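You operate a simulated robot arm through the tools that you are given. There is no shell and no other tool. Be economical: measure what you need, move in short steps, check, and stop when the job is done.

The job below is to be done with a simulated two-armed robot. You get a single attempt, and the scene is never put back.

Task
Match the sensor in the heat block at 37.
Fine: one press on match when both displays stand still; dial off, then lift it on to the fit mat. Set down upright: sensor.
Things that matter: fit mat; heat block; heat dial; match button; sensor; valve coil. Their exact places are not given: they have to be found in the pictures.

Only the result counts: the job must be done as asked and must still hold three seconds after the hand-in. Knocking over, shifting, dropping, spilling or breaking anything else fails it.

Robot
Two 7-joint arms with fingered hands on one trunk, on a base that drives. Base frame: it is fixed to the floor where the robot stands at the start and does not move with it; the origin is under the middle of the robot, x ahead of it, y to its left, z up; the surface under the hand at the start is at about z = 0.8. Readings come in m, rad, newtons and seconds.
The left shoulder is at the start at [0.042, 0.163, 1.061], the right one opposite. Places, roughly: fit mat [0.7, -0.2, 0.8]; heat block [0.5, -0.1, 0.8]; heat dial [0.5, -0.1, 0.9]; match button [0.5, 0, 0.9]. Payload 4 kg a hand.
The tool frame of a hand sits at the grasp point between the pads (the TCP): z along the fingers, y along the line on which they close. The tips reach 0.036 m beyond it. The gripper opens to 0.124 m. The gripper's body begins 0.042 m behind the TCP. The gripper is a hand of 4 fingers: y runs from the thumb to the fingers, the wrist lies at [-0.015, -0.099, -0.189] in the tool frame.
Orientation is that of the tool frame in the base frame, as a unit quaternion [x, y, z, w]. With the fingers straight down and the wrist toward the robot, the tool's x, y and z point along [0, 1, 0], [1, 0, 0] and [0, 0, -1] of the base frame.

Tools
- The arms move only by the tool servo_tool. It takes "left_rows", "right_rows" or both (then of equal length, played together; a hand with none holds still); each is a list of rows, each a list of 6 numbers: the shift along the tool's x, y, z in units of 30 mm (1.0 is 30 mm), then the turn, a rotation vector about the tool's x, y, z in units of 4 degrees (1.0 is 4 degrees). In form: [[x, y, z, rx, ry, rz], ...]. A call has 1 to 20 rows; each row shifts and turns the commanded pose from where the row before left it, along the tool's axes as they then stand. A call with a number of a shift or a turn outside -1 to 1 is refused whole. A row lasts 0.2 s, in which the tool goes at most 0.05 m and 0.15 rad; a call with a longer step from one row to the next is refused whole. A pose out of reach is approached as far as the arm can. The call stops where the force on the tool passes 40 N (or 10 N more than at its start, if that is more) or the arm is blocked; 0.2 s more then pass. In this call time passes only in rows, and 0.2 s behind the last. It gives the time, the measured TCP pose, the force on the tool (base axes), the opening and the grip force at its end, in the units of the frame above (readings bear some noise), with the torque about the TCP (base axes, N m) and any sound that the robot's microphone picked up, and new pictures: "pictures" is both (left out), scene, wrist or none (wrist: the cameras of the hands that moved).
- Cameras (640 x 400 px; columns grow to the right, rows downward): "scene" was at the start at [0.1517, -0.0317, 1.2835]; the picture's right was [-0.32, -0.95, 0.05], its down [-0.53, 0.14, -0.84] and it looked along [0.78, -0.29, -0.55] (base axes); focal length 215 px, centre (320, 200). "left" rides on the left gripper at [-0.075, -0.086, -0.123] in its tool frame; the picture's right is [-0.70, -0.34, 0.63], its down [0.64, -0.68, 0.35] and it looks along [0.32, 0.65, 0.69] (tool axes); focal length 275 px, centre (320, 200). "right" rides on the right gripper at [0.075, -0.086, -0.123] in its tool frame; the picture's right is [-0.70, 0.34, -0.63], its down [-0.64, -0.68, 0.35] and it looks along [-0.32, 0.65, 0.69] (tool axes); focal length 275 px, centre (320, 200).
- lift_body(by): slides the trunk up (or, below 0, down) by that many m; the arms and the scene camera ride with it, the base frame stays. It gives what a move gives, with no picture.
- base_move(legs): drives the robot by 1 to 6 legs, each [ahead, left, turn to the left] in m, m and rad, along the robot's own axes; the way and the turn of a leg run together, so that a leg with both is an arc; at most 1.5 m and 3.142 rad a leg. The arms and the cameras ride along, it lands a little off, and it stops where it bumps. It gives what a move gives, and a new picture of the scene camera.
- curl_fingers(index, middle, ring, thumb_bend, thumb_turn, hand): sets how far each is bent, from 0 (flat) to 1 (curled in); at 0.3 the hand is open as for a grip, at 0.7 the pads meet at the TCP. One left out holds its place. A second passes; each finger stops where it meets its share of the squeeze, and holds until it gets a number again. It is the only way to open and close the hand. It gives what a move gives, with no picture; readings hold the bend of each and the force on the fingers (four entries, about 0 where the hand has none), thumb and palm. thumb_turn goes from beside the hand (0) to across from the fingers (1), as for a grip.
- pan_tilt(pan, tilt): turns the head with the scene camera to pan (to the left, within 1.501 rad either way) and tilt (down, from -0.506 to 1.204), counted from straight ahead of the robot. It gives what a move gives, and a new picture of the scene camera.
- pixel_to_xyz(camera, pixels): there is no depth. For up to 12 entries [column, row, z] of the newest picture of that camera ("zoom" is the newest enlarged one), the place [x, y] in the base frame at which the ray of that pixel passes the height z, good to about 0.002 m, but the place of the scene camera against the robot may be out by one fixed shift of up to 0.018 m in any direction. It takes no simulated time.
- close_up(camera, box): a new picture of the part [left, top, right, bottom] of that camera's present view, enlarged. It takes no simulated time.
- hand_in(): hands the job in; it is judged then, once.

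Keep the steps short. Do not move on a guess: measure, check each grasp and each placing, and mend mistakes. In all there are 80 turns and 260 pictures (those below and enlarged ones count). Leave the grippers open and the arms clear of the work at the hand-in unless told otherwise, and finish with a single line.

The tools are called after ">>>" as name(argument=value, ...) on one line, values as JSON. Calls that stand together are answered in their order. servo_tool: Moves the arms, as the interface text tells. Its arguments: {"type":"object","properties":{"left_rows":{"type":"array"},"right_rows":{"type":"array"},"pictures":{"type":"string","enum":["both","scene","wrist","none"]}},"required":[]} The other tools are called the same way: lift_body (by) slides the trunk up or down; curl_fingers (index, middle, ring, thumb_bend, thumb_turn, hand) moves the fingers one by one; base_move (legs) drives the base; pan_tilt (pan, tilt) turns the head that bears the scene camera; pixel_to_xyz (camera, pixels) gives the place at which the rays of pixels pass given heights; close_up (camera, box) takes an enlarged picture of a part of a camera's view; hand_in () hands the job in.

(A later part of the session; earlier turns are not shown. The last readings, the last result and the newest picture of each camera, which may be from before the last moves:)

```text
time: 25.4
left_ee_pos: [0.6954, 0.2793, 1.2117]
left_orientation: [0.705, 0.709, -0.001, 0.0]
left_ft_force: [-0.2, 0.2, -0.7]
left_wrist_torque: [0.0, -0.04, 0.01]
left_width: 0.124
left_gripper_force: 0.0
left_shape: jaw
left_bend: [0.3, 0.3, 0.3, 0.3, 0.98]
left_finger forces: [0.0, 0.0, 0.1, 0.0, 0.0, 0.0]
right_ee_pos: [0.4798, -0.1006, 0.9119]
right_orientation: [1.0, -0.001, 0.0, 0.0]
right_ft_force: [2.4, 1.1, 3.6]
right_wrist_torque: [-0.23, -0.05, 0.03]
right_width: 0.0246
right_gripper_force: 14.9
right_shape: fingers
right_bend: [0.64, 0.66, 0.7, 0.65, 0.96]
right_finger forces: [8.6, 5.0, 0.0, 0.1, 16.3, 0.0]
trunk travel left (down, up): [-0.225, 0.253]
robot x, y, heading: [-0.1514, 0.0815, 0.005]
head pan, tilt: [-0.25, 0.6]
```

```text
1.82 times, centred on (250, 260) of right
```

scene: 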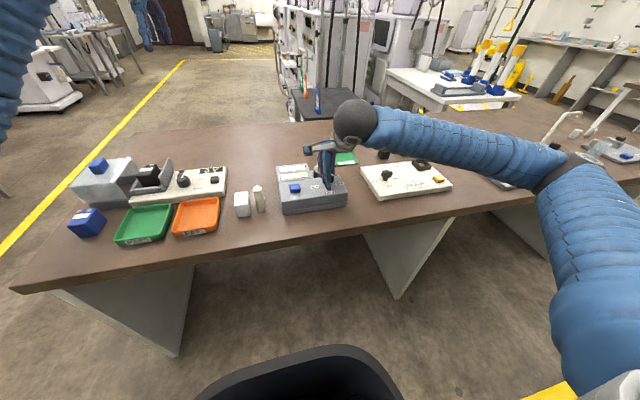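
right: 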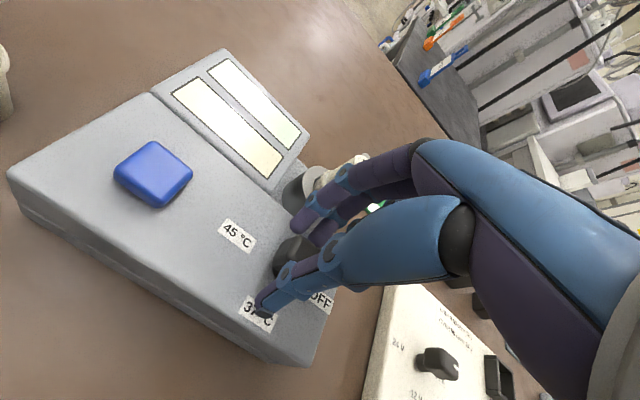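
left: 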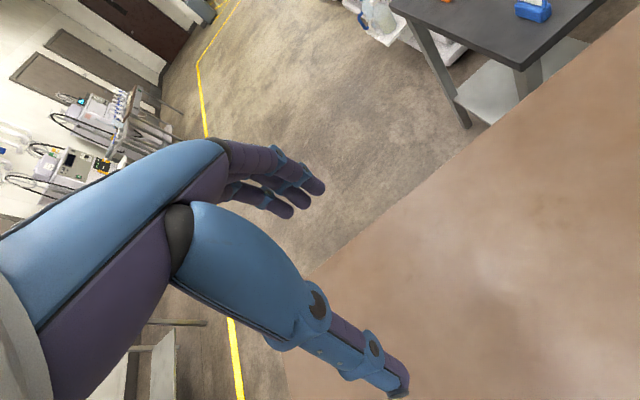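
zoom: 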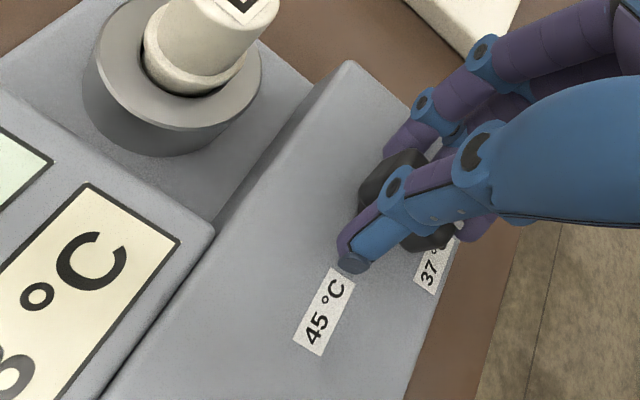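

Mark points to 37, displays rising. I let go and rise straight up, keeping the orientation for later.

>>> curl_fingers(hand="right", index=0.56, middle=0.56, ring=0.56, thumb_bend=0.56)

>>> servo_tool(right_rows=[[0, 0, -0.7, 0, 0, 0], [0, 0, -0.9, 0, 0, 0], [0, 0, -0.9, 0, 0, 0]])

>>> close_up(camera="scene", box=[275, 130, 365, 220])

```text
time: 26.4
left_ee_pos: [0.6951, 0.2798, 1.2114]
left_orientation: [0.706, 0.709, -0.001, 0.0]
left_ft_force: [0.1, -0.4, 0.7]
left_wrist_torque: [-0.01, -0.03, 0.0]
left_width: 0.1237
left_gripper_force: 0.1
left_shape: jaw
left_bend: [0.3, 0.3, 0.3, 0.3, 0.98]
left_finger forces: [0.0, 0.0, 0.0, 0.0, 0.0, 0.0]
right_ee_pos: [0.48, -0.1016, 0.9123]
right_orientation: [1.0, 0.0, 0.0, 0.0]
right_ft_force: [0.0, -0.9, 0.7]
right_wrist_torque: [-0.02, 0.0, -0.02]
right_width: 0.0433
right_gripper_force: 0.1
right_shape: fingers
right_bend: [0.56, 0.56, 0.56, 0.56, 0.97]
right_finger forces: [0.1, 0.0, 0.0, 0.1, 0.0, 0.0]
trunk travel left (down, up): [-0.225, 0.253]
robot x, y, heading: [-0.1523, 0.083, 0.004]
head pan, tilt: [-0.25, 0.6]
```

```text
time: 27.2
left_ee_pos: [0.6941, 0.2813, 1.2129]
left_orientation: [0.706, 0.708, 0.0, -0.001]
left_ft_force: [0.8, 0.3, 0.1]
left_wrist_torque: [0.0, 0.0, -0.02]
left_width: 0.1236
left_gripper_force: 0.1
left_shape: jaw
left_bend: [0.3, 0.3, 0.3, 0.3, 0.98]
left_finger forces: [0.1, 0.1, 0.0, 0.0, 0.0, 0.0]
right_ee_pos: [0.4776, -0.1024, 0.9887]
right_orientation: [1.0, -0.001, -0.001, 0.0]
right_ft_force: [-0.5, 0.2, 0.3]
right_wrist_torque: [-0.04, -0.02, -0.01]
right_width: 0.0433
right_gripper_force: 0.0
right_shape: fingers
right_bend: [0.56, 0.56, 0.56, 0.56, 0.97]
right_finger forces: [0.1, 0.1, 0.0, 0.1, 0.1, 0.0]
trunk travel left (down, up): [-0.225, 0.253]
robot x, y, heading: [-0.1513, 0.0825, 0.006]
head pan, tilt: [-0.25, 0.6]
```

scene: 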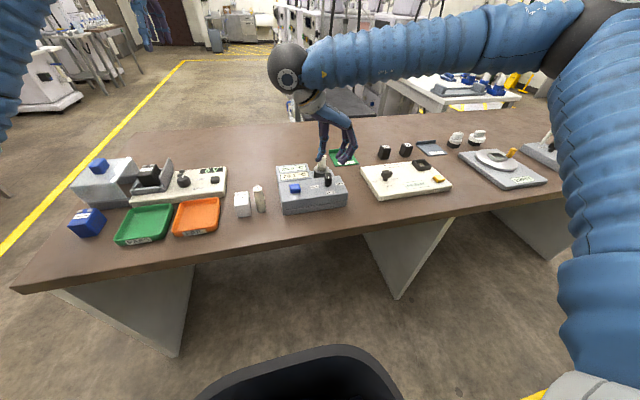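
right: 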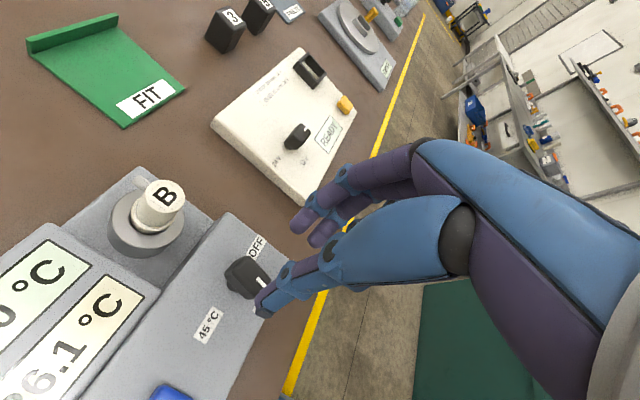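

```text
4.44 times, centred on (320, 175) of scene
```

zoom: 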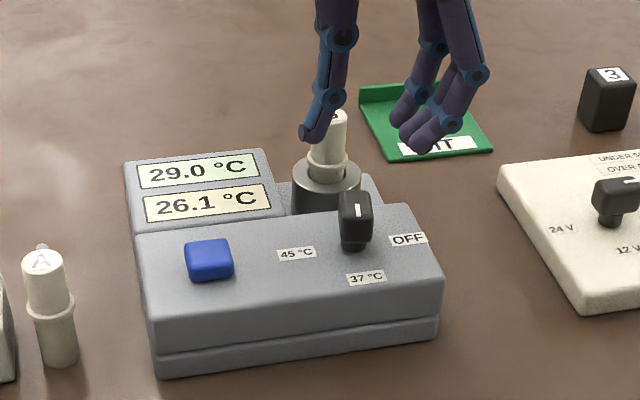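

Knob reads 37. I close the fingers to a point and move above the button at (0.473, 0.0).

>>> curl_fingers(hand="right", index=0.7, middle=0.7, ring=0.7, thumb_bend=0.7)

>>> servo_tool(right_rows=[[-0.04, -0.85, 0, 0, 0, 0], [-0.04, -0.85, 0, 0, 0, 0], [-0.04, -0.85, 0, 0, 0, 0], [-0.04, -0.85, 0, 0, 0, 0], [0, 0, 0.5, 0, 0, 0], [0, 0, 0.5, 0, 0, 0]])

>>> close_up(camera="scene", box=[265, 130, 365, 220])

>>> close_up(camera="right", box=[100, 150, 400, 370])

```text
time: 28.2
left_ee_pos: [0.6956, 0.2801, 1.2111]
left_orientation: [0.706, 0.708, 0.0, 0.0]
left_ft_force: [-1.0, 0.2, 0.2]
left_wrist_torque: [0.01, 0.0, 0.01]
left_width: 0.1238
left_gripper_force: 0.0
left_shape: jaw
left_bend: [0.3, 0.3, 0.3, 0.3, 0.98]
left_finger forces: [0.0, 0.1, 0.0, 0.0, 0.0, 0.0]
right_ee_pos: [0.4789, -0.1016, 0.9867]
right_orientation: [1.0, -0.001, 0.0, 0.0]
right_ft_force: [0.0, 0.1, 0.4]
right_wrist_torque: [-0.05, 0.0, 0.02]
right_width: 0.001
right_gripper_force: 0.0
right_shape: fingers
right_bend: [0.7, 0.7, 0.7, 0.7, 0.97]
right_finger forces: [0.0, 0.0, 0.0, 0.0, 0.0, 0.0]
trunk travel left (down, up): [-0.225, 0.253]
robot x, y, heading: [-0.1519, 0.0795, -0.003]
head pan, tilt: [-0.25, 0.6]
```

```text
time: 29.6
left_ee_pos: [0.6963, 0.2807, 1.2111]
left_orientation: [0.706, 0.708, 0.0, 0.0]
left_ft_force: [0.5, -0.8, 0.3]
left_wrist_torque: [-0.02, 0.02, -0.02]
left_width: 0.1235
left_gripper_force: 0.1
left_shape: jaw
left_bend: [0.3, 0.3, 0.3, 0.3, 0.98]
left_finger forces: [0.0, 0.0, 0.0, 0.0, 0.0, 0.0]
right_ee_pos: [0.4762, 0.0012, 0.9542]
right_orientation: [1.0, 0.001, 0.0, -0.001]
right_ft_force: [0.3, 0.8, 0.1]
right_wrist_torque: [0.01, -0.03, 0.0]
right_width: 0.0014
right_gripper_force: 0.1
right_shape: fingers
right_bend: [0.7, 0.7, 0.7, 0.7, 0.97]
right_finger forces: [0.1, 0.1, 0.1, 0.1, 0.0, 0.0]
trunk travel left (down, up): [-0.225, 0.253]
robot x, y, heading: [-0.1477, 0.0816, 0.002]
head pan, tilt: [-0.25, 0.6]
```

scene: 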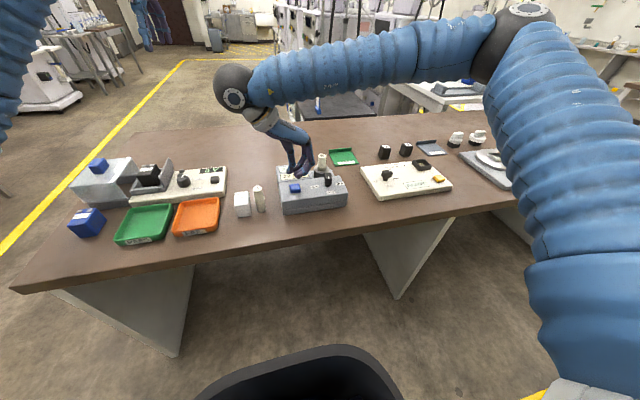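
right: 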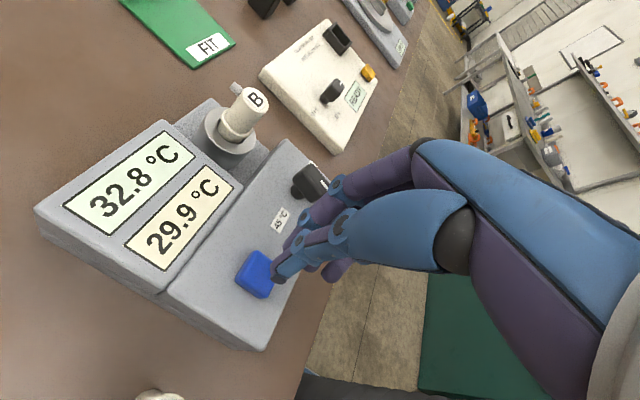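

```text
4.44 times, centred on (315, 175) of scene
```

zoom: 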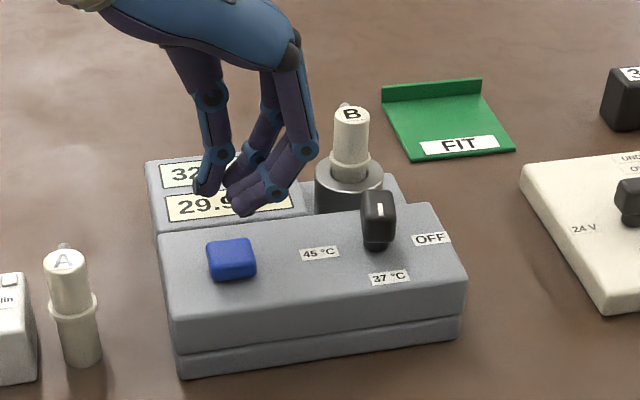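

```text
1.82 times, centred on (250, 260) of right
```

zoom: 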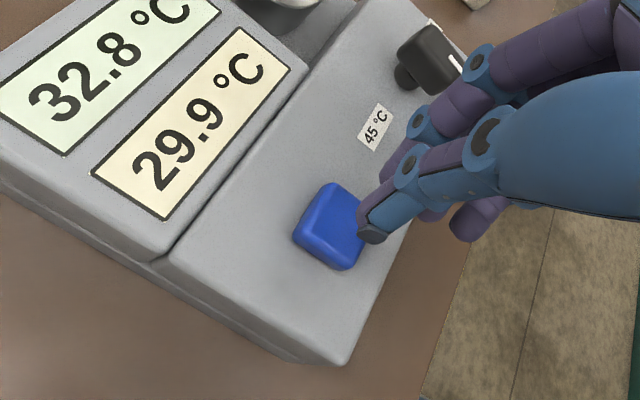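

Hand is poised above the button; displays 32.8/29.9 still rising. I wait.

>>> servo_tool(right_rows=[[0, 0, 0, 0, 0, 0], [0, 0, 0, 0, 0, 0], [0, 0, 0, 0, 0, 0], [0, 0, 0, 0, 0, 0], [0, 0, 0, 0, 0, 0], [0, 0, 0, 0, 0, 0], [0, 0, 0, 0, 0, 0], [0, 0, 0, 0, 0, 0], [0, 0, 0, 0, 0, 0], [0, 0, 0, 0, 0, 0], [0, 0, 0, 0, 0, 0], [0, 0, 0, 0, 0, 0], [0, 0, 0, 0, 0, 0], [0, 0, 0, 0, 0, 0], [0, 0, 0, 0, 0, 0], [0, 0, 0, 0, 0, 0], [0, 0, 0, 0, 0, 0], [0, 0, 0, 0, 0, 0], [0, 0, 0, 0, 0, 0], [0, 0, 0, 0, 0, 0]], pictures="none")

>>> servo_tool(right_rows=[[0, 0, 0, 0, 0, 0], [0, 0, 0, 0, 0, 0], [0, 0, 0, 0, 0, 0], [0, 0, 0, 0, 0, 0], [0, 0, 0, 0, 0, 0], [0, 0, 0, 0, 0, 0], [0, 0, 0, 0, 0, 0], [0, 0, 0, 0, 0, 0], [0, 0, 0, 0, 0, 0], [0, 0, 0, 0, 0, 0], [0, 0, 0, 0, 0, 0], [0, 0, 0, 0, 0, 0], [0, 0, 0, 0, 0, 0], [0, 0, 0, 0, 0, 0], [0, 0, 0, 0, 0, 0], [0, 0, 0, 0, 0, 0], [0, 0, 0, 0, 0, 0], [0, 0, 0, 0, 0, 0], [0, 0, 0, 0, 0, 0], [0, 0, 0, 0, 0, 0]], pictures="wrist")

>>> servo_tool(right_rows=[[0, 0, 0, 0, 0, 0], [0, 0, 0, 0, 0, 0], [0, 0, 0, 0, 0, 0], [0, 0, 0, 0, 0, 0], [0, 0, 0, 0, 0, 0], [0, 0, 0, 0, 0, 0], [0, 0, 0, 0, 0, 0], [0, 0, 0, 0, 0, 0], [0, 0, 0, 0, 0, 0], [0, 0, 0, 0, 0, 0], [0, 0, 0, 0, 0, 0], [0, 0, 0, 0, 0, 0], [0, 0, 0, 0, 0, 0], [0, 0, 0, 0, 0, 0], [0, 0, 0, 0, 0, 0], [0, 0, 0, 0, 0, 0], [0, 0, 0, 0, 0, 0], [0, 0, 0, 0, 0, 0], [0, 0, 0, 0, 0, 0], [0, 0, 0, 0, 0, 0]], pictures="wrist")

```text
time: 33.8
left_ee_pos: [0.6948, 0.2788, 1.2125]
left_orientation: [0.706, 0.708, 0.001, 0.0]
left_ft_force: [0.3, -0.4, -0.1]
left_wrist_torque: [-0.01, 0.01, 0.01]
left_width: 0.124
left_gripper_force: 0.1
left_shape: jaw
left_bend: [0.3, 0.3, 0.3, 0.3, 0.98]
left_finger forces: [0.0, 0.0, 0.0, 0.0, 0.0, 0.0]
right_ee_pos: [0.4759, 0.0013, 0.9551]
right_orientation: [1.0, 0.0, 0.0, 0.0]
right_ft_force: [-0.2, -0.3, 0.0]
right_wrist_torque: [0.02, 0.01, -0.01]
right_width: 0.0013
right_gripper_force: 0.2
right_shape: fingers
right_bend: [0.7, 0.7, 0.7, 0.7, 0.97]
right_finger forces: [0.0, 0.0, 0.1, 0.0, 0.0, 0.1]
trunk travel left (down, up): [-0.225, 0.253]
robot x, y, heading: [-0.1519, 0.0844, 0.001]
head pan, tilt: [-0.25, 0.6]
```

```text
time: 38.0
left_ee_pos: [0.6954, 0.28, 1.2123]
left_orientation: [0.706, 0.708, 0.0, 0.001]
left_ft_force: [-0.6, 0.5, 0.3]
left_wrist_torque: [-0.02, 0.01, 0.0]
left_width: 0.1238
left_gripper_force: 0.0
left_shape: jaw
left_bend: [0.3, 0.3, 0.3, 0.3, 0.98]
left_finger forces: [0.1, 0.0, 0.0, 0.0, 0.0, 0.0]
right_ee_pos: [0.4761, 0.0021, 0.9568]
right_orientation: [1.0, 0.001, 0.0, -0.001]
right_ft_force: [0.6, 0.4, -0.4]
right_wrist_torque: [-0.05, -0.02, 0.02]
right_width: 0.0012
right_gripper_force: 0.1
right_shape: fingers
right_bend: [0.7, 0.7, 0.7, 0.7, 0.97]
right_finger forces: [0.0, 0.0, 0.0, 0.0, 0.0, 0.0]
trunk travel left (down, up): [-0.225, 0.253]
robot x, y, heading: [-0.1493, 0.0839, -0.0]
head pan, tilt: [-0.25, 0.6]
```

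right: 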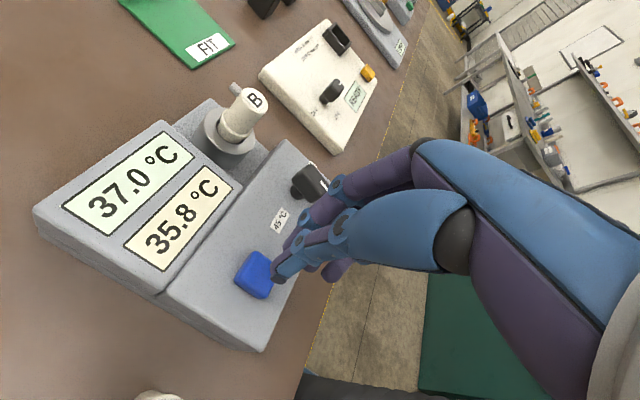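

```text
time: 42.2
left_ee_pos: [0.6956, 0.28, 1.2122]
left_orientation: [0.706, 0.709, 0.0, -0.001]
left_ft_force: [-0.6, 0.0, -0.5]
left_wrist_torque: [0.0, 0.01, 0.0]
left_width: 0.124
left_gripper_force: 0.1
left_shape: jaw
left_bend: [0.3, 0.3, 0.3, 0.3, 0.98]
left_finger forces: [0.0, 0.0, 0.1, 0.0, 0.0, 0.1]
right_ee_pos: [0.4744, 0.0004, 0.9553]
right_orientation: [1.0, -0.001, 0.001, 0.0]
right_ft_force: [0.2, 0.2, -0.7]
right_wrist_torque: [-0.02, -0.01, -0.01]
right_width: 0.0013
right_gripper_force: 0.1
right_shape: fingers
right_bend: [0.7, 0.7, 0.7, 0.7, 0.97]
right_finger forces: [0.0, 0.0, 0.0, 0.0, 0.1, 0.0]
trunk travel left (down, up): [-0.225, 0.253]
robot x, y, heading: [-0.1512, 0.0805, 0.003]
head pan, tilt: [-0.25, 0.6]
```

right: 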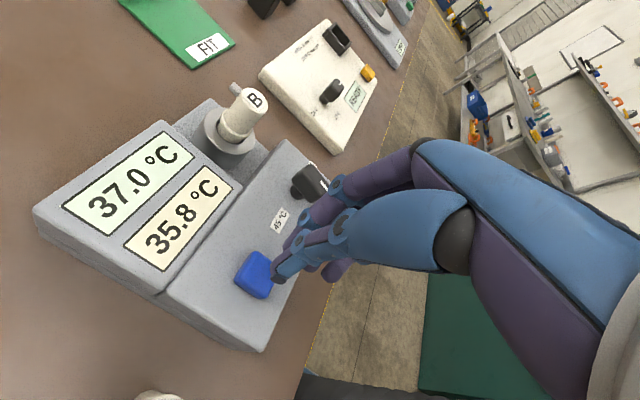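

Displays stood still for 4 s at 37.0 / 35.8. I press down once, slowly.

>>> servo_tool(right_rows=[[0, 0, 0.6, 0, 0, 0], [0, 0, 0.5, 0, 0, 0], [0, 0, 0.1, 0, 0, 0], [0, 0, 0.1, 0, 0, 0], [0, 0, 0.1, 0, 0, 0], [0, 0, 0.1, 0, 0, 0]], pictures="wrist")

```text
time: 43.6
left_ee_pos: [0.6958, 0.2798, 1.2112]
left_orientation: [0.705, 0.709, 0.0, 0.001]
left_ft_force: [-0.2, -0.3, -0.7]
left_wrist_torque: [0.02, 0.01, -0.01]
left_width: 0.1235
left_gripper_force: 0.0
left_shape: jaw
left_bend: [0.3, 0.3, 0.3, 0.3, 0.98]
left_finger forces: [0.0, 0.0, 0.0, 0.1, 0.1, 0.0]
right_ee_pos: [0.4742, 0.0009, 0.9112]
right_orientation: [1.0, 0.0, 0.0, 0.0]
right_ft_force: [0.2, 0.3, 1.3]
right_wrist_torque: [0.01, 0.02, 0.04]
right_width: 0.0011
right_gripper_force: 0.6
right_shape: fingers
right_bend: [0.7, 0.7, 0.7, 0.7, 0.98]
right_finger forces: [0.1, 0.1, 0.1, 0.0, 1.5, 0.0]
trunk travel left (down, up): [-0.225, 0.253]
robot x, y, heading: [-0.1526, 0.0773, 0.006]
head pan, tilt: [-0.25, 0.6]
```

right: 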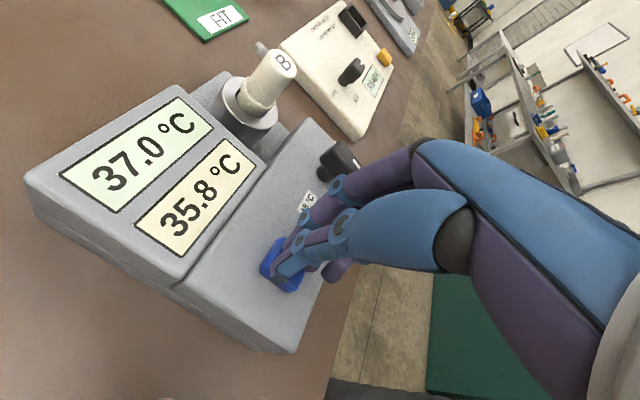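

Contact has just begun (1.3 N). Continue down 6 mm.

>>> servo_tool(right_rows=[[0, 0, 0.07, 0, 0, 0], [0, 0, 0.07, 0, 0, 0], [0, 0, 0.06, 0, 0, 0]], pictures="wrist")

```text
time: 44.4
left_ee_pos: [0.6946, 0.28, 1.2136]
left_orientation: [0.706, 0.708, 0.0, 0.0]
left_ft_force: [-0.5, -0.6, 0.0]
left_wrist_torque: [0.02, 0.01, 0.0]
left_width: 0.1236
left_gripper_force: 0.1
left_shape: jaw
left_bend: [0.3, 0.3, 0.3, 0.3, 0.98]
left_finger forces: [0.0, 0.0, 0.0, 0.1, 0.0, 0.0]
right_ee_pos: [0.4747, 0.0017, 0.9064]
right_orientation: [1.0, 0.001, 0.001, 0.0]
right_ft_force: [1.7, -1.5, 9.9]
right_wrist_torque: [-0.07, -0.11, -0.01]
right_width: 0.0007
right_gripper_force: 5.6
right_shape: fingers
right_bend: [0.7, 0.7, 0.7, 0.7, 0.97]
right_finger forces: [6.0, 0.0, 0.1, 0.0, 4.3, 0.0]
trunk travel left (down, up): [-0.225, 0.253]
robot x, y, heading: [-0.1552, 0.0809, -0.002]
head pan, tilt: [-0.25, 0.6]
heard: click
```

right: 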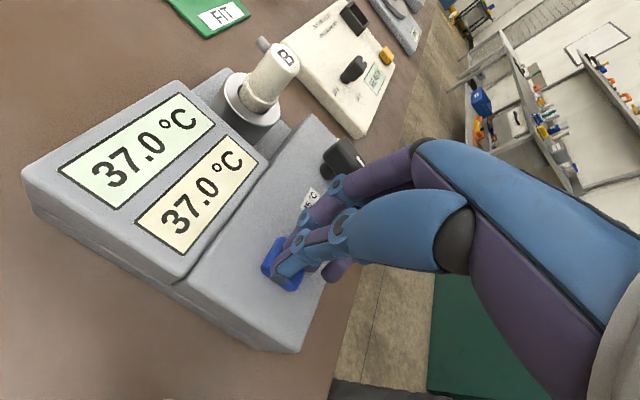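

Click heard, lower display now 37.0. I rise and return above the knob.

>>> servo_tool(right_rows=[[0, 0, -0.9, 0, 0, 0], [0, 0, -0.9, 0, 0, 0], [0, 0, -0.9, 0, 0, 0], [0.04, 0.86, 0, 0, 0, 0], [0.04, 0.86, 0, 0, 0, 0], [0.04, 0.86, 0, 0, 0, 0], [0.04, 0.86, 0, 0, 0, 0]], pictures="none")

>>> curl_fingers(hand="right", index=0.55, middle=0.55, ring=0.55, thumb_bend=0.55)

>>> close_up(camera="right", box=[60, 170, 380, 370])

```text
time: 46.0
left_ee_pos: [0.6958, 0.2799, 1.213]
left_orientation: [0.706, 0.708, 0.0, 0.0]
left_ft_force: [0.2, -0.2, -0.1]
left_wrist_torque: [0.0, 0.02, -0.01]
left_width: 0.1236
left_gripper_force: 0.0
left_shape: jaw
left_bend: [0.3, 0.3, 0.3, 0.3, 0.98]
left_finger forces: [0.0, 0.0, 0.0, 0.0, 0.0, 0.1]
right_ee_pos: [0.4783, -0.1018, 0.9858]
right_orientation: [1.0, 0.002, 0.001, -0.001]
right_ft_force: [-0.4, 0.4, 0.3]
right_wrist_torque: [-0.01, 0.02, 0.0]
right_width: 0.001
right_gripper_force: 0.0
right_shape: fingers
right_bend: [0.7, 0.7, 0.7, 0.7, 0.97]
right_finger forces: [0.1, 0.0, 0.0, 0.0, 0.0, 0.1]
trunk travel left (down, up): [-0.225, 0.253]
robot x, y, heading: [-0.1551, 0.0804, 0.003]
head pan, tilt: [-0.25, 0.6]
```

```text
time: 47.0
left_ee_pos: [0.6957, 0.2795, 1.2116]
left_orientation: [0.705, 0.709, 0.001, -0.001]
left_ft_force: [0.0, 0.5, -0.4]
left_wrist_torque: [0.0, 0.01, 0.0]
left_width: 0.1235
left_gripper_force: 0.1
left_shape: jaw
left_bend: [0.3, 0.3, 0.3, 0.3, 0.98]
left_finger forces: [0.0, 0.0, 0.1, 0.0, 0.0, 0.0]
right_ee_pos: [0.4792, -0.1024, 0.9853]
right_orientation: [1.0, -0.001, -0.001, 0.0]
right_ft_force: [0.3, -0.1, -1.0]
right_wrist_torque: [0.03, -0.03, -0.01]
right_width: 0.0463
right_gripper_force: 0.0
right_shape: fingers
right_bend: [0.55, 0.55, 0.55, 0.55, 0.97]
right_finger forces: [0.0, 0.0, 0.0, 0.1, 0.1, 0.0]
trunk travel left (down, up): [-0.225, 0.253]
robot x, y, heading: [-0.1523, 0.0829, 0.001]
head pan, tilt: [-0.25, 0.6]
```

```text
2.00 times, centred on (220, 270) of right
```

zoom: 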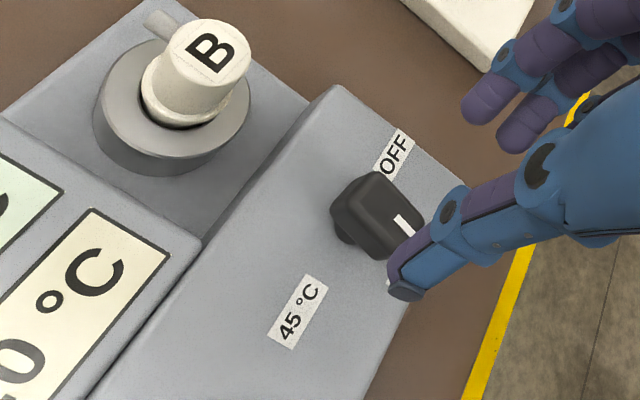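

Hand is where it let go of the knob. Go down, grip and turn back.

>>> servo_tool(right_rows=[[0, 0, 0.9, 0, 0, 0], [0, 0, 0.9, 0, 0, 0], [0, 0, 0.67, 0, 0, 0]], pictures="none")

>>> curl_fingers(hand="right", index=0.7, middle=0.7, ring=0.7, thumb_bend=0.7)

```text
time: 47.8
left_ee_pos: [0.6949, 0.2795, 1.2115]
left_orientation: [0.706, 0.708, 0.0, 0.0]
left_ft_force: [0.5, 0.1, -0.5]
left_wrist_torque: [0.01, -0.01, 0.0]
left_width: 0.1237
left_gripper_force: 0.1
left_shape: jaw
left_bend: [0.3, 0.3, 0.3, 0.3, 0.98]
left_finger forces: [0.0, 0.1, 0.0, 0.0, 0.1, 0.1]
right_ee_pos: [0.4797, -0.1012, 0.9105]
right_orientation: [1.0, 0.0, 0.0, 0.001]
right_ft_force: [0.0, -1.4, -0.2]
right_wrist_torque: [-0.02, 0.0, -0.01]
right_width: 0.0463
right_gripper_force: 0.1
right_shape: fingers
right_bend: [0.55, 0.55, 0.55, 0.55, 0.97]
right_finger forces: [0.0, 0.1, 0.0, 0.0, 0.0, 0.1]
trunk travel left (down, up): [-0.225, 0.253]
robot x, y, heading: [-0.1459, 0.0786, -0.001]
head pan, tilt: [-0.25, 0.6]
```

```text
time: 48.8
left_ee_pos: [0.6943, 0.2797, 1.2132]
left_orientation: [0.706, 0.708, 0.0, 0.0]
left_ft_force: [0.0, -1.0, 0.1]
left_wrist_torque: [0.0, 0.03, 0.0]
left_width: 0.1236
left_gripper_force: 0.0
left_shape: jaw
left_bend: [0.3, 0.3, 0.3, 0.3, 0.98]
left_finger forces: [0.0, 0.0, 0.0, 0.0, 0.0, 0.0]
right_ee_pos: [0.4787, -0.1013, 0.9125]
right_orientation: [1.0, 0.0, -0.001, 0.001]
right_ft_force: [-2.1, 3.1, 2.0]
right_wrist_torque: [-0.22, 0.09, 0.0]
right_width: 0.0262
right_gripper_force: 15.0
right_shape: fingers
right_bend: [0.63, 0.66, 0.7, 0.64, 0.97]
right_finger forces: [8.7, 5.5, 0.0, 0.0, 15.7, 0.0]
trunk travel left (down, up): [-0.225, 0.253]
robot x, y, heading: [-0.1507, 0.0821, 0.002]
head pan, tilt: [-0.25, 0.6]
```

Gripped as before. Turn 90° back in two calls.

>>> servo_tool(right_rows=[[0, 0, 0, 0, 0, -1], [0, 0, 0, 0, 0, -1], [0, 0, 0, 0, 0, -1], [0, 0, 0, 0, 0, -1], [0, 0, 0, 0, 0, -1], [0, 0, 0, 0, 0, -1], [0, 0, 0, 0, 0, -1], [0, 0, 0, 0, 0, -1], [0, 0, 0, 0, 0, -1], [0, 0, 0, 0, 0, -1], [0, 0, 0, 0, 0, -1]], pictures="none")

>>> servo_tool(right_rows=[[0, 0, 0, 0, 0, -0.96], [0, 0, 0, 0, 0, -0.96], [0, 0, 0, 0, 0, -0.96], [0, 0, 0, 0, 0, -0.96], [0, 0, 0, 0, 0, -0.96], [0, 0, 0, 0, 0, -0.96], [0, 0, 0, 0, 0, -0.96], [0, 0, 0, 0, 0, -0.96], [0, 0, 0, 0, 0, -0.96], [0, 0, 0, 0, 0, -0.96], [0, 0, 0, 0, 0, -0.96], [0, 0, 0, 0, 0, -0.96]], pictures="wrist")

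>>> close_up(camera="scene", box=[265, 130, 365, 220])

```text
time: 51.2
left_ee_pos: [0.6945, 0.2798, 1.2125]
left_orientation: [0.706, 0.709, -0.001, 0.0]
left_ft_force: [0.9, -0.5, 0.8]
left_wrist_torque: [0.0, -0.01, -0.03]
left_width: 0.1237
left_gripper_force: 0.0
left_shape: jaw
left_bend: [0.3, 0.3, 0.3, 0.3, 0.98]
left_finger forces: [0.0, 0.1, 0.0, 0.0, 0.0, 0.0]
right_ee_pos: [0.4786, -0.1027, 0.9128]
right_orientation: [0.927, 0.375, 0.0, 0.001]
right_ft_force: [-4.5, -0.6, 3.1]
right_wrist_torque: [-0.23, 0.02, -0.01]
right_width: 0.0261
right_gripper_force: 16.0
right_shape: fingers
right_bend: [0.63, 0.66, 0.7, 0.64, 0.96]
right_finger forces: [9.4, 5.2, 0.2, 0.0, 16.4, 0.0]
trunk travel left (down, up): [-0.225, 0.253]
robot x, y, heading: [-0.1503, 0.0838, -0.001]
head pan, tilt: [-0.25, 0.6]
```

```text
time: 53.8
left_ee_pos: [0.6941, 0.2801, 1.212]
left_orientation: [0.706, 0.708, 0.0, 0.0]
left_ft_force: [-0.7, -0.5, 0.4]
left_wrist_torque: [0.03, -0.01, -0.02]
left_width: 0.1239
left_gripper_force: 0.1
left_shape: jaw
left_bend: [0.3, 0.3, 0.3, 0.3, 0.98]
left_finger forces: [0.1, 0.0, 0.1, 0.0, 0.1, 0.1]
right_ee_pos: [0.4795, -0.1011, 0.9126]
right_orientation: [0.706, 0.709, 0.001, 0.0]
right_ft_force: [-0.9, -6.7, 4.9]
right_wrist_torque: [-0.2, -0.24, -0.03]
right_width: 0.0261
right_gripper_force: 16.1
right_shape: fingers
right_bend: [0.63, 0.66, 0.7, 0.64, 0.97]
right_finger forces: [9.9, 6.3, 0.0, 0.0, 16.3, 0.0]
trunk travel left (down, up): [-0.225, 0.253]
robot x, y, heading: [-0.1532, 0.078, 0.004]
head pan, tilt: [-0.25, 0.6]
```

right: 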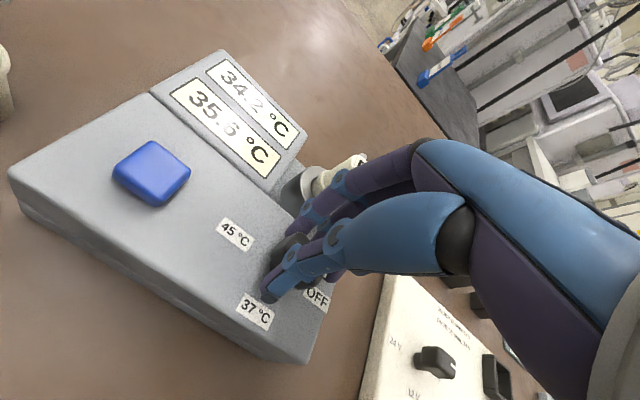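

```text
4.44 times, centred on (315, 175) of scene
```

zoom: 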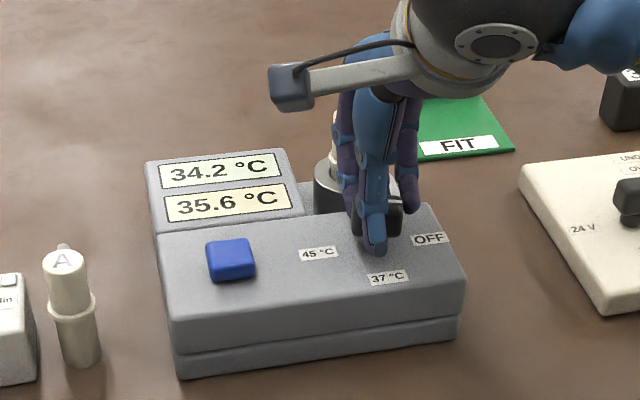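

Back at OFF angle. I let go, rise and check.

>>> curl_fingers(hand="right", index=0.56, middle=0.56, ring=0.56, thumb_bend=0.56)

>>> servo_tool(right_rows=[[0, 0, -0.8, 0, 0, 0], [0, 0, -0.9, 0, 0, 0], [0, 0, -0.9, 0, 0, 0], [0, 0, -0.9, 0, 0, 0]], pictures="none")

>>> close_up(camera="scene", box=[265, 130, 365, 220])

>>> close_up(camera="right", box=[60, 150, 380, 350])

```text
time: 54.8
left_ee_pos: [0.6944, 0.2795, 1.2122]
left_orientation: [0.706, 0.708, 0.0, 0.001]
left_ft_force: [0.4, 0.1, -0.4]
left_wrist_torque: [-0.02, 0.03, 0.02]
left_width: 0.1239
left_gripper_force: 0.0
left_shape: jaw
left_bend: [0.3, 0.3, 0.3, 0.3, 0.98]
left_finger forces: [0.1, 0.1, 0.0, 0.1, 0.0, 0.0]
right_ee_pos: [0.4785, -0.1033, 0.9112]
right_orientation: [0.707, 0.707, 0.0, 0.0]
right_ft_force: [-0.2, 0.1, 0.7]
right_wrist_torque: [-0.01, -0.02, -0.02]
right_width: 0.0433
right_gripper_force: 0.0
right_shape: fingers
right_bend: [0.56, 0.56, 0.56, 0.56, 0.97]
right_finger forces: [0.0, 0.0, 0.0, 0.1, 0.0, 0.0]
trunk travel left (down, up): [-0.225, 0.253]
robot x, y, heading: [-0.1511, 0.0819, 0.001]
head pan, tilt: [-0.25, 0.6]
```

```text
time: 55.8
left_ee_pos: [0.695, 0.2798, 1.2116]
left_orientation: [0.706, 0.708, 0.0, 0.0]
left_ft_force: [-0.8, -0.7, 0.0]
left_wrist_torque: [0.02, 0.01, -0.01]
left_width: 0.1238
left_gripper_force: 0.0
left_shape: jaw
left_bend: [0.3, 0.3, 0.3, 0.3, 0.98]
left_finger forces: [0.1, 0.0, 0.0, 0.0, 0.1, 0.0]
right_ee_pos: [0.4792, -0.1022, 1.016]
right_orientation: [0.707, 0.708, 0.0, -0.001]
right_ft_force: [0.4, -0.4, 0.0]
right_wrist_torque: [-0.01, 0.0, 0.01]
right_width: 0.0433
right_gripper_force: 0.0
right_shape: fingers
right_bend: [0.56, 0.56, 0.56, 0.56, 0.97]
right_finger forces: [0.0, 0.1, 0.1, 0.0, 0.1, 0.0]
trunk travel left (down, up): [-0.225, 0.253]
robot x, y, heading: [-0.1494, 0.0844, 0.007]
head pan, tilt: [-0.25, 0.6]
```

```text
4.44 times, centred on (315, 175) of scene
```

zoom: 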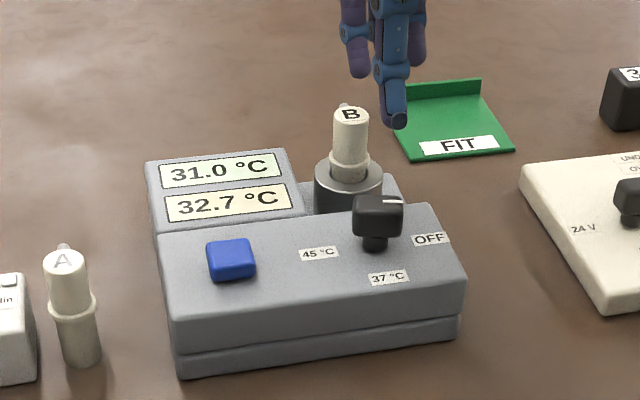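

```text
2.00 times, centred on (220, 250) of right
```

zoom: 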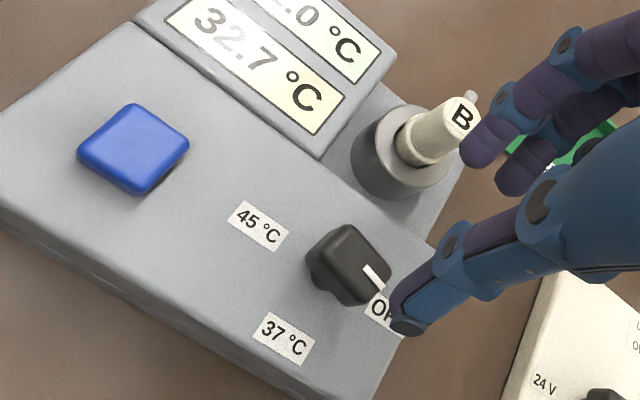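

The knob looks perhaps a little short of OFF; I measure the white mark's direction.

>>> close_up(camera="right", box=[180, 220, 308, 300])

```text
5.00 times, centred on (244, 260) of right
```

zoom: 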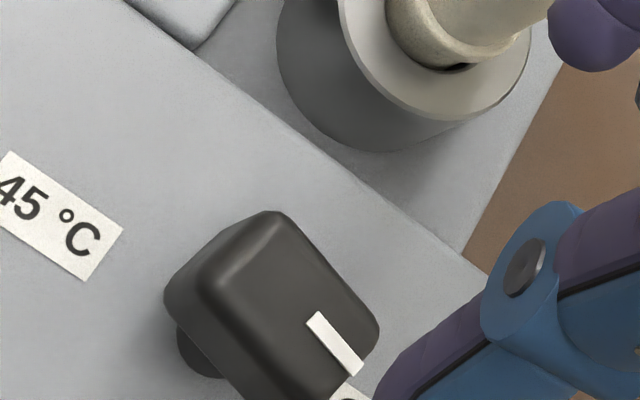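

>>> pixel_to_xyz(camera="zoom", pixels=[[314, 317, 0.893], [357, 370, 0.893], [275, 214, 0.893], [376, 325, 0.893], [210, 285, 0.893], [120, 228, 0.86], [80, 280, 0.86]])

```text
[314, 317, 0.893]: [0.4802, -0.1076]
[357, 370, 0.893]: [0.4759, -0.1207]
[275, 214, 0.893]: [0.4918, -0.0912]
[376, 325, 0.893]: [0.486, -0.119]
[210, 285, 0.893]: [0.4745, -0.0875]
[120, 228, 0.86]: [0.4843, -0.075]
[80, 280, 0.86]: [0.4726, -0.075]
```

The knob is about 13° short of OFF (the grip holds it tilted by that much). I go back down, grip again and turn 14° further anticlockwise.

>>> servo_tool(right_rows=[[0, 0, 0.9, 0, 0, 0], [0, 0, 0.9, 0, 0, 0], [0, 0, 0.9, 0, 0, 0], [0, 0, 0.78, 0, 0, 0]], pictures="none")

>>> curl_fingers(hand="right", index=0.7, middle=0.7, ring=0.7, thumb_bend=0.7)

>>> servo_tool(right_rows=[[0, 0, 0, 0, 0, -0.9], [0, 0, 0, 0, 0, -0.9], [0, 0, 0, 0, 0, -0.9], [0, 0, 0, 0, 0, -0.9]], pictures="wrist")

>>> close_up(camera="scene", box=[285, 140, 365, 210])

```text
time: 56.8
left_ee_pos: [0.6944, 0.2803, 1.2113]
left_orientation: [0.706, 0.708, 0.001, 0.001]
left_ft_force: [-0.8, -0.3, 0.5]
left_wrist_torque: [-0.05, 0.01, 0.0]
left_width: 0.124
left_gripper_force: 0.0
left_shape: jaw
left_bend: [0.3, 0.3, 0.3, 0.3, 0.98]
left_finger forces: [0.0, 0.0, 0.0, 0.0, 0.0, 0.0]
right_ee_pos: [0.4808, -0.1018, 0.9122]
right_orientation: [0.706, 0.708, 0.0, 0.0]
right_ft_force: [-0.8, 0.6, 0.3]
right_wrist_torque: [-0.02, 0.0, 0.0]
right_width: 0.0432
right_gripper_force: 0.0
right_shape: fingers
right_bend: [0.56, 0.56, 0.56, 0.56, 0.97]
right_finger forces: [0.0, 0.0, 0.0, 0.0, 0.0, 0.0]
trunk travel left (down, up): [-0.225, 0.253]
robot x, y, heading: [-0.1536, 0.0786, -0.003]
head pan, tilt: [-0.25, 0.6]
```

```text
time: 57.8
left_ee_pos: [0.695, 0.28, 1.2124]
left_orientation: [0.706, 0.708, 0.0, 0.0]
left_ft_force: [0.2, -0.3, 0.3]
left_wrist_torque: [0.0, 0.0, 0.0]
left_width: 0.1239
left_gripper_force: 0.1
left_shape: jaw
left_bend: [0.3, 0.3, 0.3, 0.3, 0.98]
left_finger forces: [0.0, 0.0, 0.0, 0.0, 0.0, 0.0]
right_ee_pos: [0.4787, -0.1026, 0.9131]
right_orientation: [0.707, 0.708, 0.0, 0.0]
right_ft_force: [-3.5, -1.4, 2.1]
right_wrist_torque: [-0.06, -0.17, -0.02]
right_width: 0.0266
right_gripper_force: 14.1
right_shape: fingers
right_bend: [0.63, 0.66, 0.7, 0.64, 0.97]
right_finger forces: [8.6, 5.0, 0.1, 0.0, 15.4, 0.0]
trunk travel left (down, up): [-0.225, 0.253]
robot x, y, heading: [-0.1558, 0.0813, 0.006]
head pan, tilt: [-0.25, 0.6]
```

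```text
time: 58.8
left_ee_pos: [0.695, 0.28, 1.213]
left_orientation: [0.706, 0.708, 0.0, 0.0]
left_ft_force: [-0.7, -0.4, -0.1]
left_wrist_torque: [0.01, -0.03, 0.03]
left_width: 0.1239
left_gripper_force: 0.1
left_shape: jaw
left_bend: [0.3, 0.3, 0.3, 0.3, 0.98]
left_finger forces: [0.1, 0.1, 0.1, 0.0, 0.1, 0.0]
right_ee_pos: [0.4781, -0.1033, 0.913]
right_orientation: [0.612, 0.791, 0.0, 0.0]
right_ft_force: [1.3, -2.9, 2.4]
right_wrist_torque: [0.01, -0.27, -0.03]
right_width: 0.0264
right_gripper_force: 15.7
right_shape: fingers
right_bend: [0.63, 0.66, 0.7, 0.64, 0.97]
right_finger forces: [10.4, 6.0, 0.2, 0.0, 14.3, 0.1]
trunk travel left (down, up): [-0.225, 0.253]
robot x, y, heading: [-0.1519, 0.0798, 0.004]
head pan, tilt: [-0.25, 0.6]
```

right: 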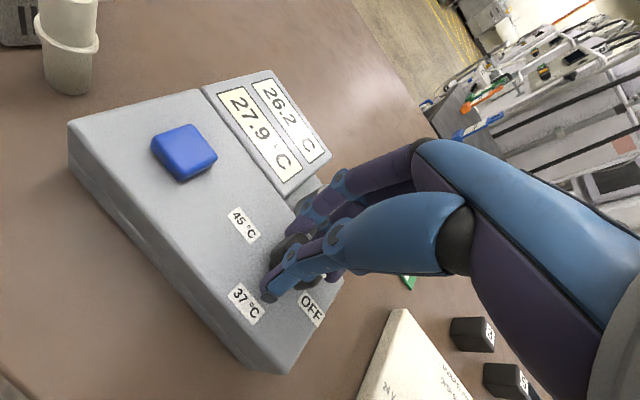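

```text
5.71 times, centred on (325, 175) of scene
```

zoom: 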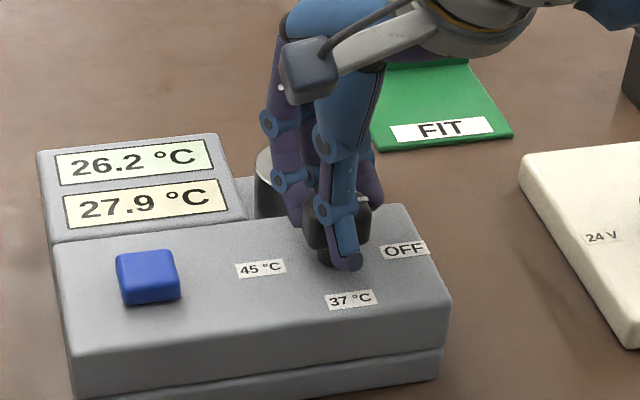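

Release by opening moderately, rise and check.

>>> curl_fingers(hand="right", index=0.57, middle=0.57, ring=0.57, thumb_bend=0.57)

>>> servo_tool(right_rows=[[0, 0, -0.8, 0, 0, 0], [0, 0, -0.9, 0, 0, 0], [0, 0, -0.9, 0, 0, 0], [0, 0, -0.9, 0, 0, 0], [0, 0, -0.9, 0, 0, 0.9], [0, 0, 0, 0, 0, 0.9], [0, 0, 0, 0, 0, 0.9], [0, 0, 0, 0, 0, 0.9]], pictures="none")

>>> close_up(camera="scene", box=[265, 130, 365, 220])

>>> close_up(camera="right", box=[140, 190, 300, 290])

```text
time: 59.8
left_ee_pos: [0.6945, 0.2797, 1.2122]
left_orientation: [0.705, 0.709, 0.001, 0.0]
left_ft_force: [0.4, 0.2, -0.2]
left_wrist_torque: [-0.01, 0.01, 0.04]
left_width: 0.1238
left_gripper_force: 0.0
left_shape: jaw
left_bend: [0.3, 0.3, 0.3, 0.3, 0.98]
left_finger forces: [0.0, 0.1, 0.0, 0.0, 0.1, 0.0]
right_ee_pos: [0.4788, -0.1006, 0.9123]
right_orientation: [0.612, 0.791, 0.001, 0.0]
right_ft_force: [-0.1, 0.2, 0.2]
right_wrist_torque: [0.0, 0.04, 0.02]
right_width: 0.0435
right_gripper_force: 0.1
right_shape: fingers
right_bend: [0.56, 0.56, 0.56, 0.56, 0.97]
right_finger forces: [0.1, 0.0, 0.0, 0.0, 0.0, 0.0]
trunk travel left (down, up): [-0.225, 0.253]
robot x, y, heading: [-0.1516, 0.0836, 0.0]
head pan, tilt: [-0.25, 0.6]
```

```text
time: 61.6
left_ee_pos: [0.6947, 0.2798, 1.2131]
left_orientation: [0.706, 0.708, -0.001, 0.0]
left_ft_force: [-0.4, -0.8, 0.3]
left_wrist_torque: [0.0, 0.0, 0.01]
left_width: 0.1234
left_gripper_force: 0.1
left_shape: jaw
left_bend: [0.3, 0.3, 0.3, 0.3, 0.98]
left_finger forces: [0.1, 0.1, 0.1, 0.1, 0.0, 0.1]
right_ee_pos: [0.4783, -0.1037, 1.0453]
right_orientation: [0.707, 0.707, 0.001, 0.002]
right_ft_force: [-0.8, 0.1, 0.4]
right_wrist_torque: [0.01, -0.01, 0.05]
right_width: 0.0432
right_gripper_force: 0.1
right_shape: fingers
right_bend: [0.56, 0.56, 0.56, 0.56, 0.97]
right_finger forces: [0.0, 0.0, 0.0, 0.0, 0.0, 0.0]
trunk travel left (down, up): [-0.225, 0.253]
robot x, y, heading: [-0.1485, 0.0822, 0.004]
head pan, tilt: [-0.25, 0.6]
```

```text
4.44 times, centred on (315, 175) of scene
```

zoom: 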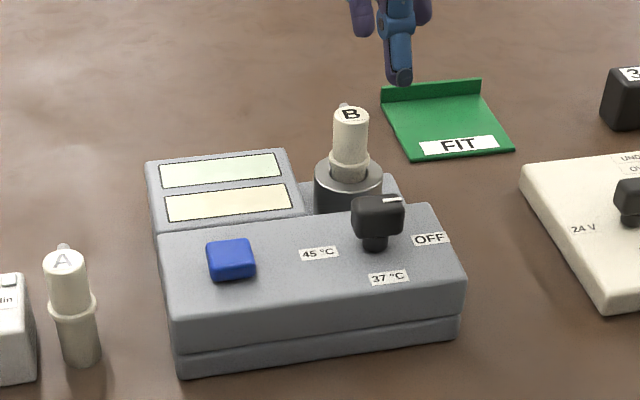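

```text
4.00 times, centred on (220, 240) of right
```

zoom: 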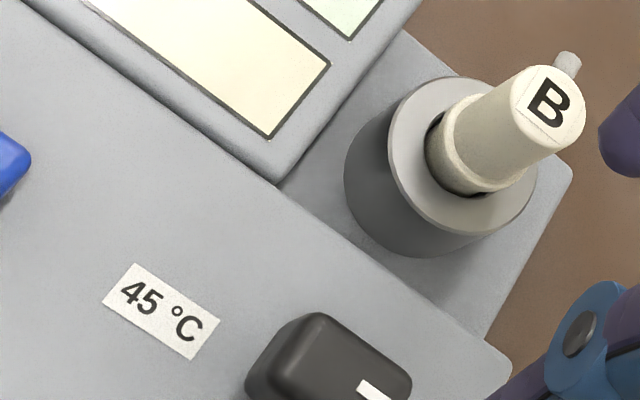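

Displays are off; the dial is at OFF. Now I measure the sensor.

>>> pixel_to_xyz(camera="zoom", pixels=[[547, 108, 0.92], [547, 108, 0.91], [510, 105, 0.915], [586, 112, 0.915], [460, 155, 0.88], [462, 158, 0.875], [390, 130, 0.875], [535, 180, 0.875], [275, 182, 0.88], [470, 165, 0.87], [570, 65, 0.92]])

>>> close_up(camera="scene", box=[305, 145, 345, 175])

>>> close_up(camera="scene", box=[230, 175, 280, 220])

```text
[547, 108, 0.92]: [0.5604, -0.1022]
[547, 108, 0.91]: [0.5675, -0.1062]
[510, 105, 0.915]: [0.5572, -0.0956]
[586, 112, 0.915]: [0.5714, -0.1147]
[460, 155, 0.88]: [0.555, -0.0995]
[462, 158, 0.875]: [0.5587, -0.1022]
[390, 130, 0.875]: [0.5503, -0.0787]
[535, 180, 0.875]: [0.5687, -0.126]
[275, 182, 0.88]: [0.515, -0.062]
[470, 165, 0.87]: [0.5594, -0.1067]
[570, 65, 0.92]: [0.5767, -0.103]
```

```text
13.33 times, centred on (325, 160) of scene
```

zoom: 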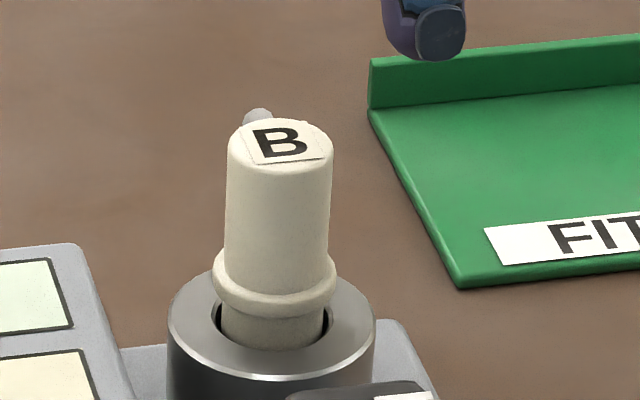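

```text
8.89 times, centred on (255, 198) of scene
```

zoom: 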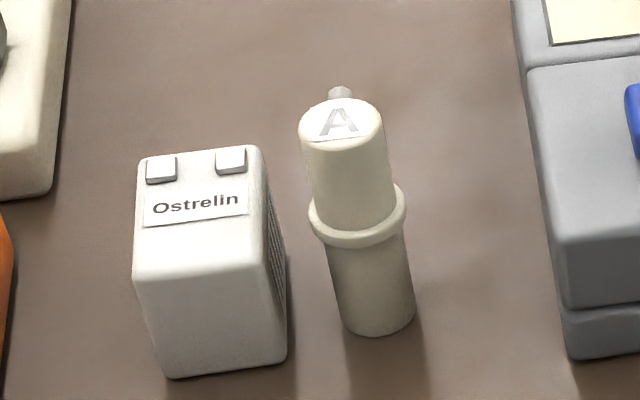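

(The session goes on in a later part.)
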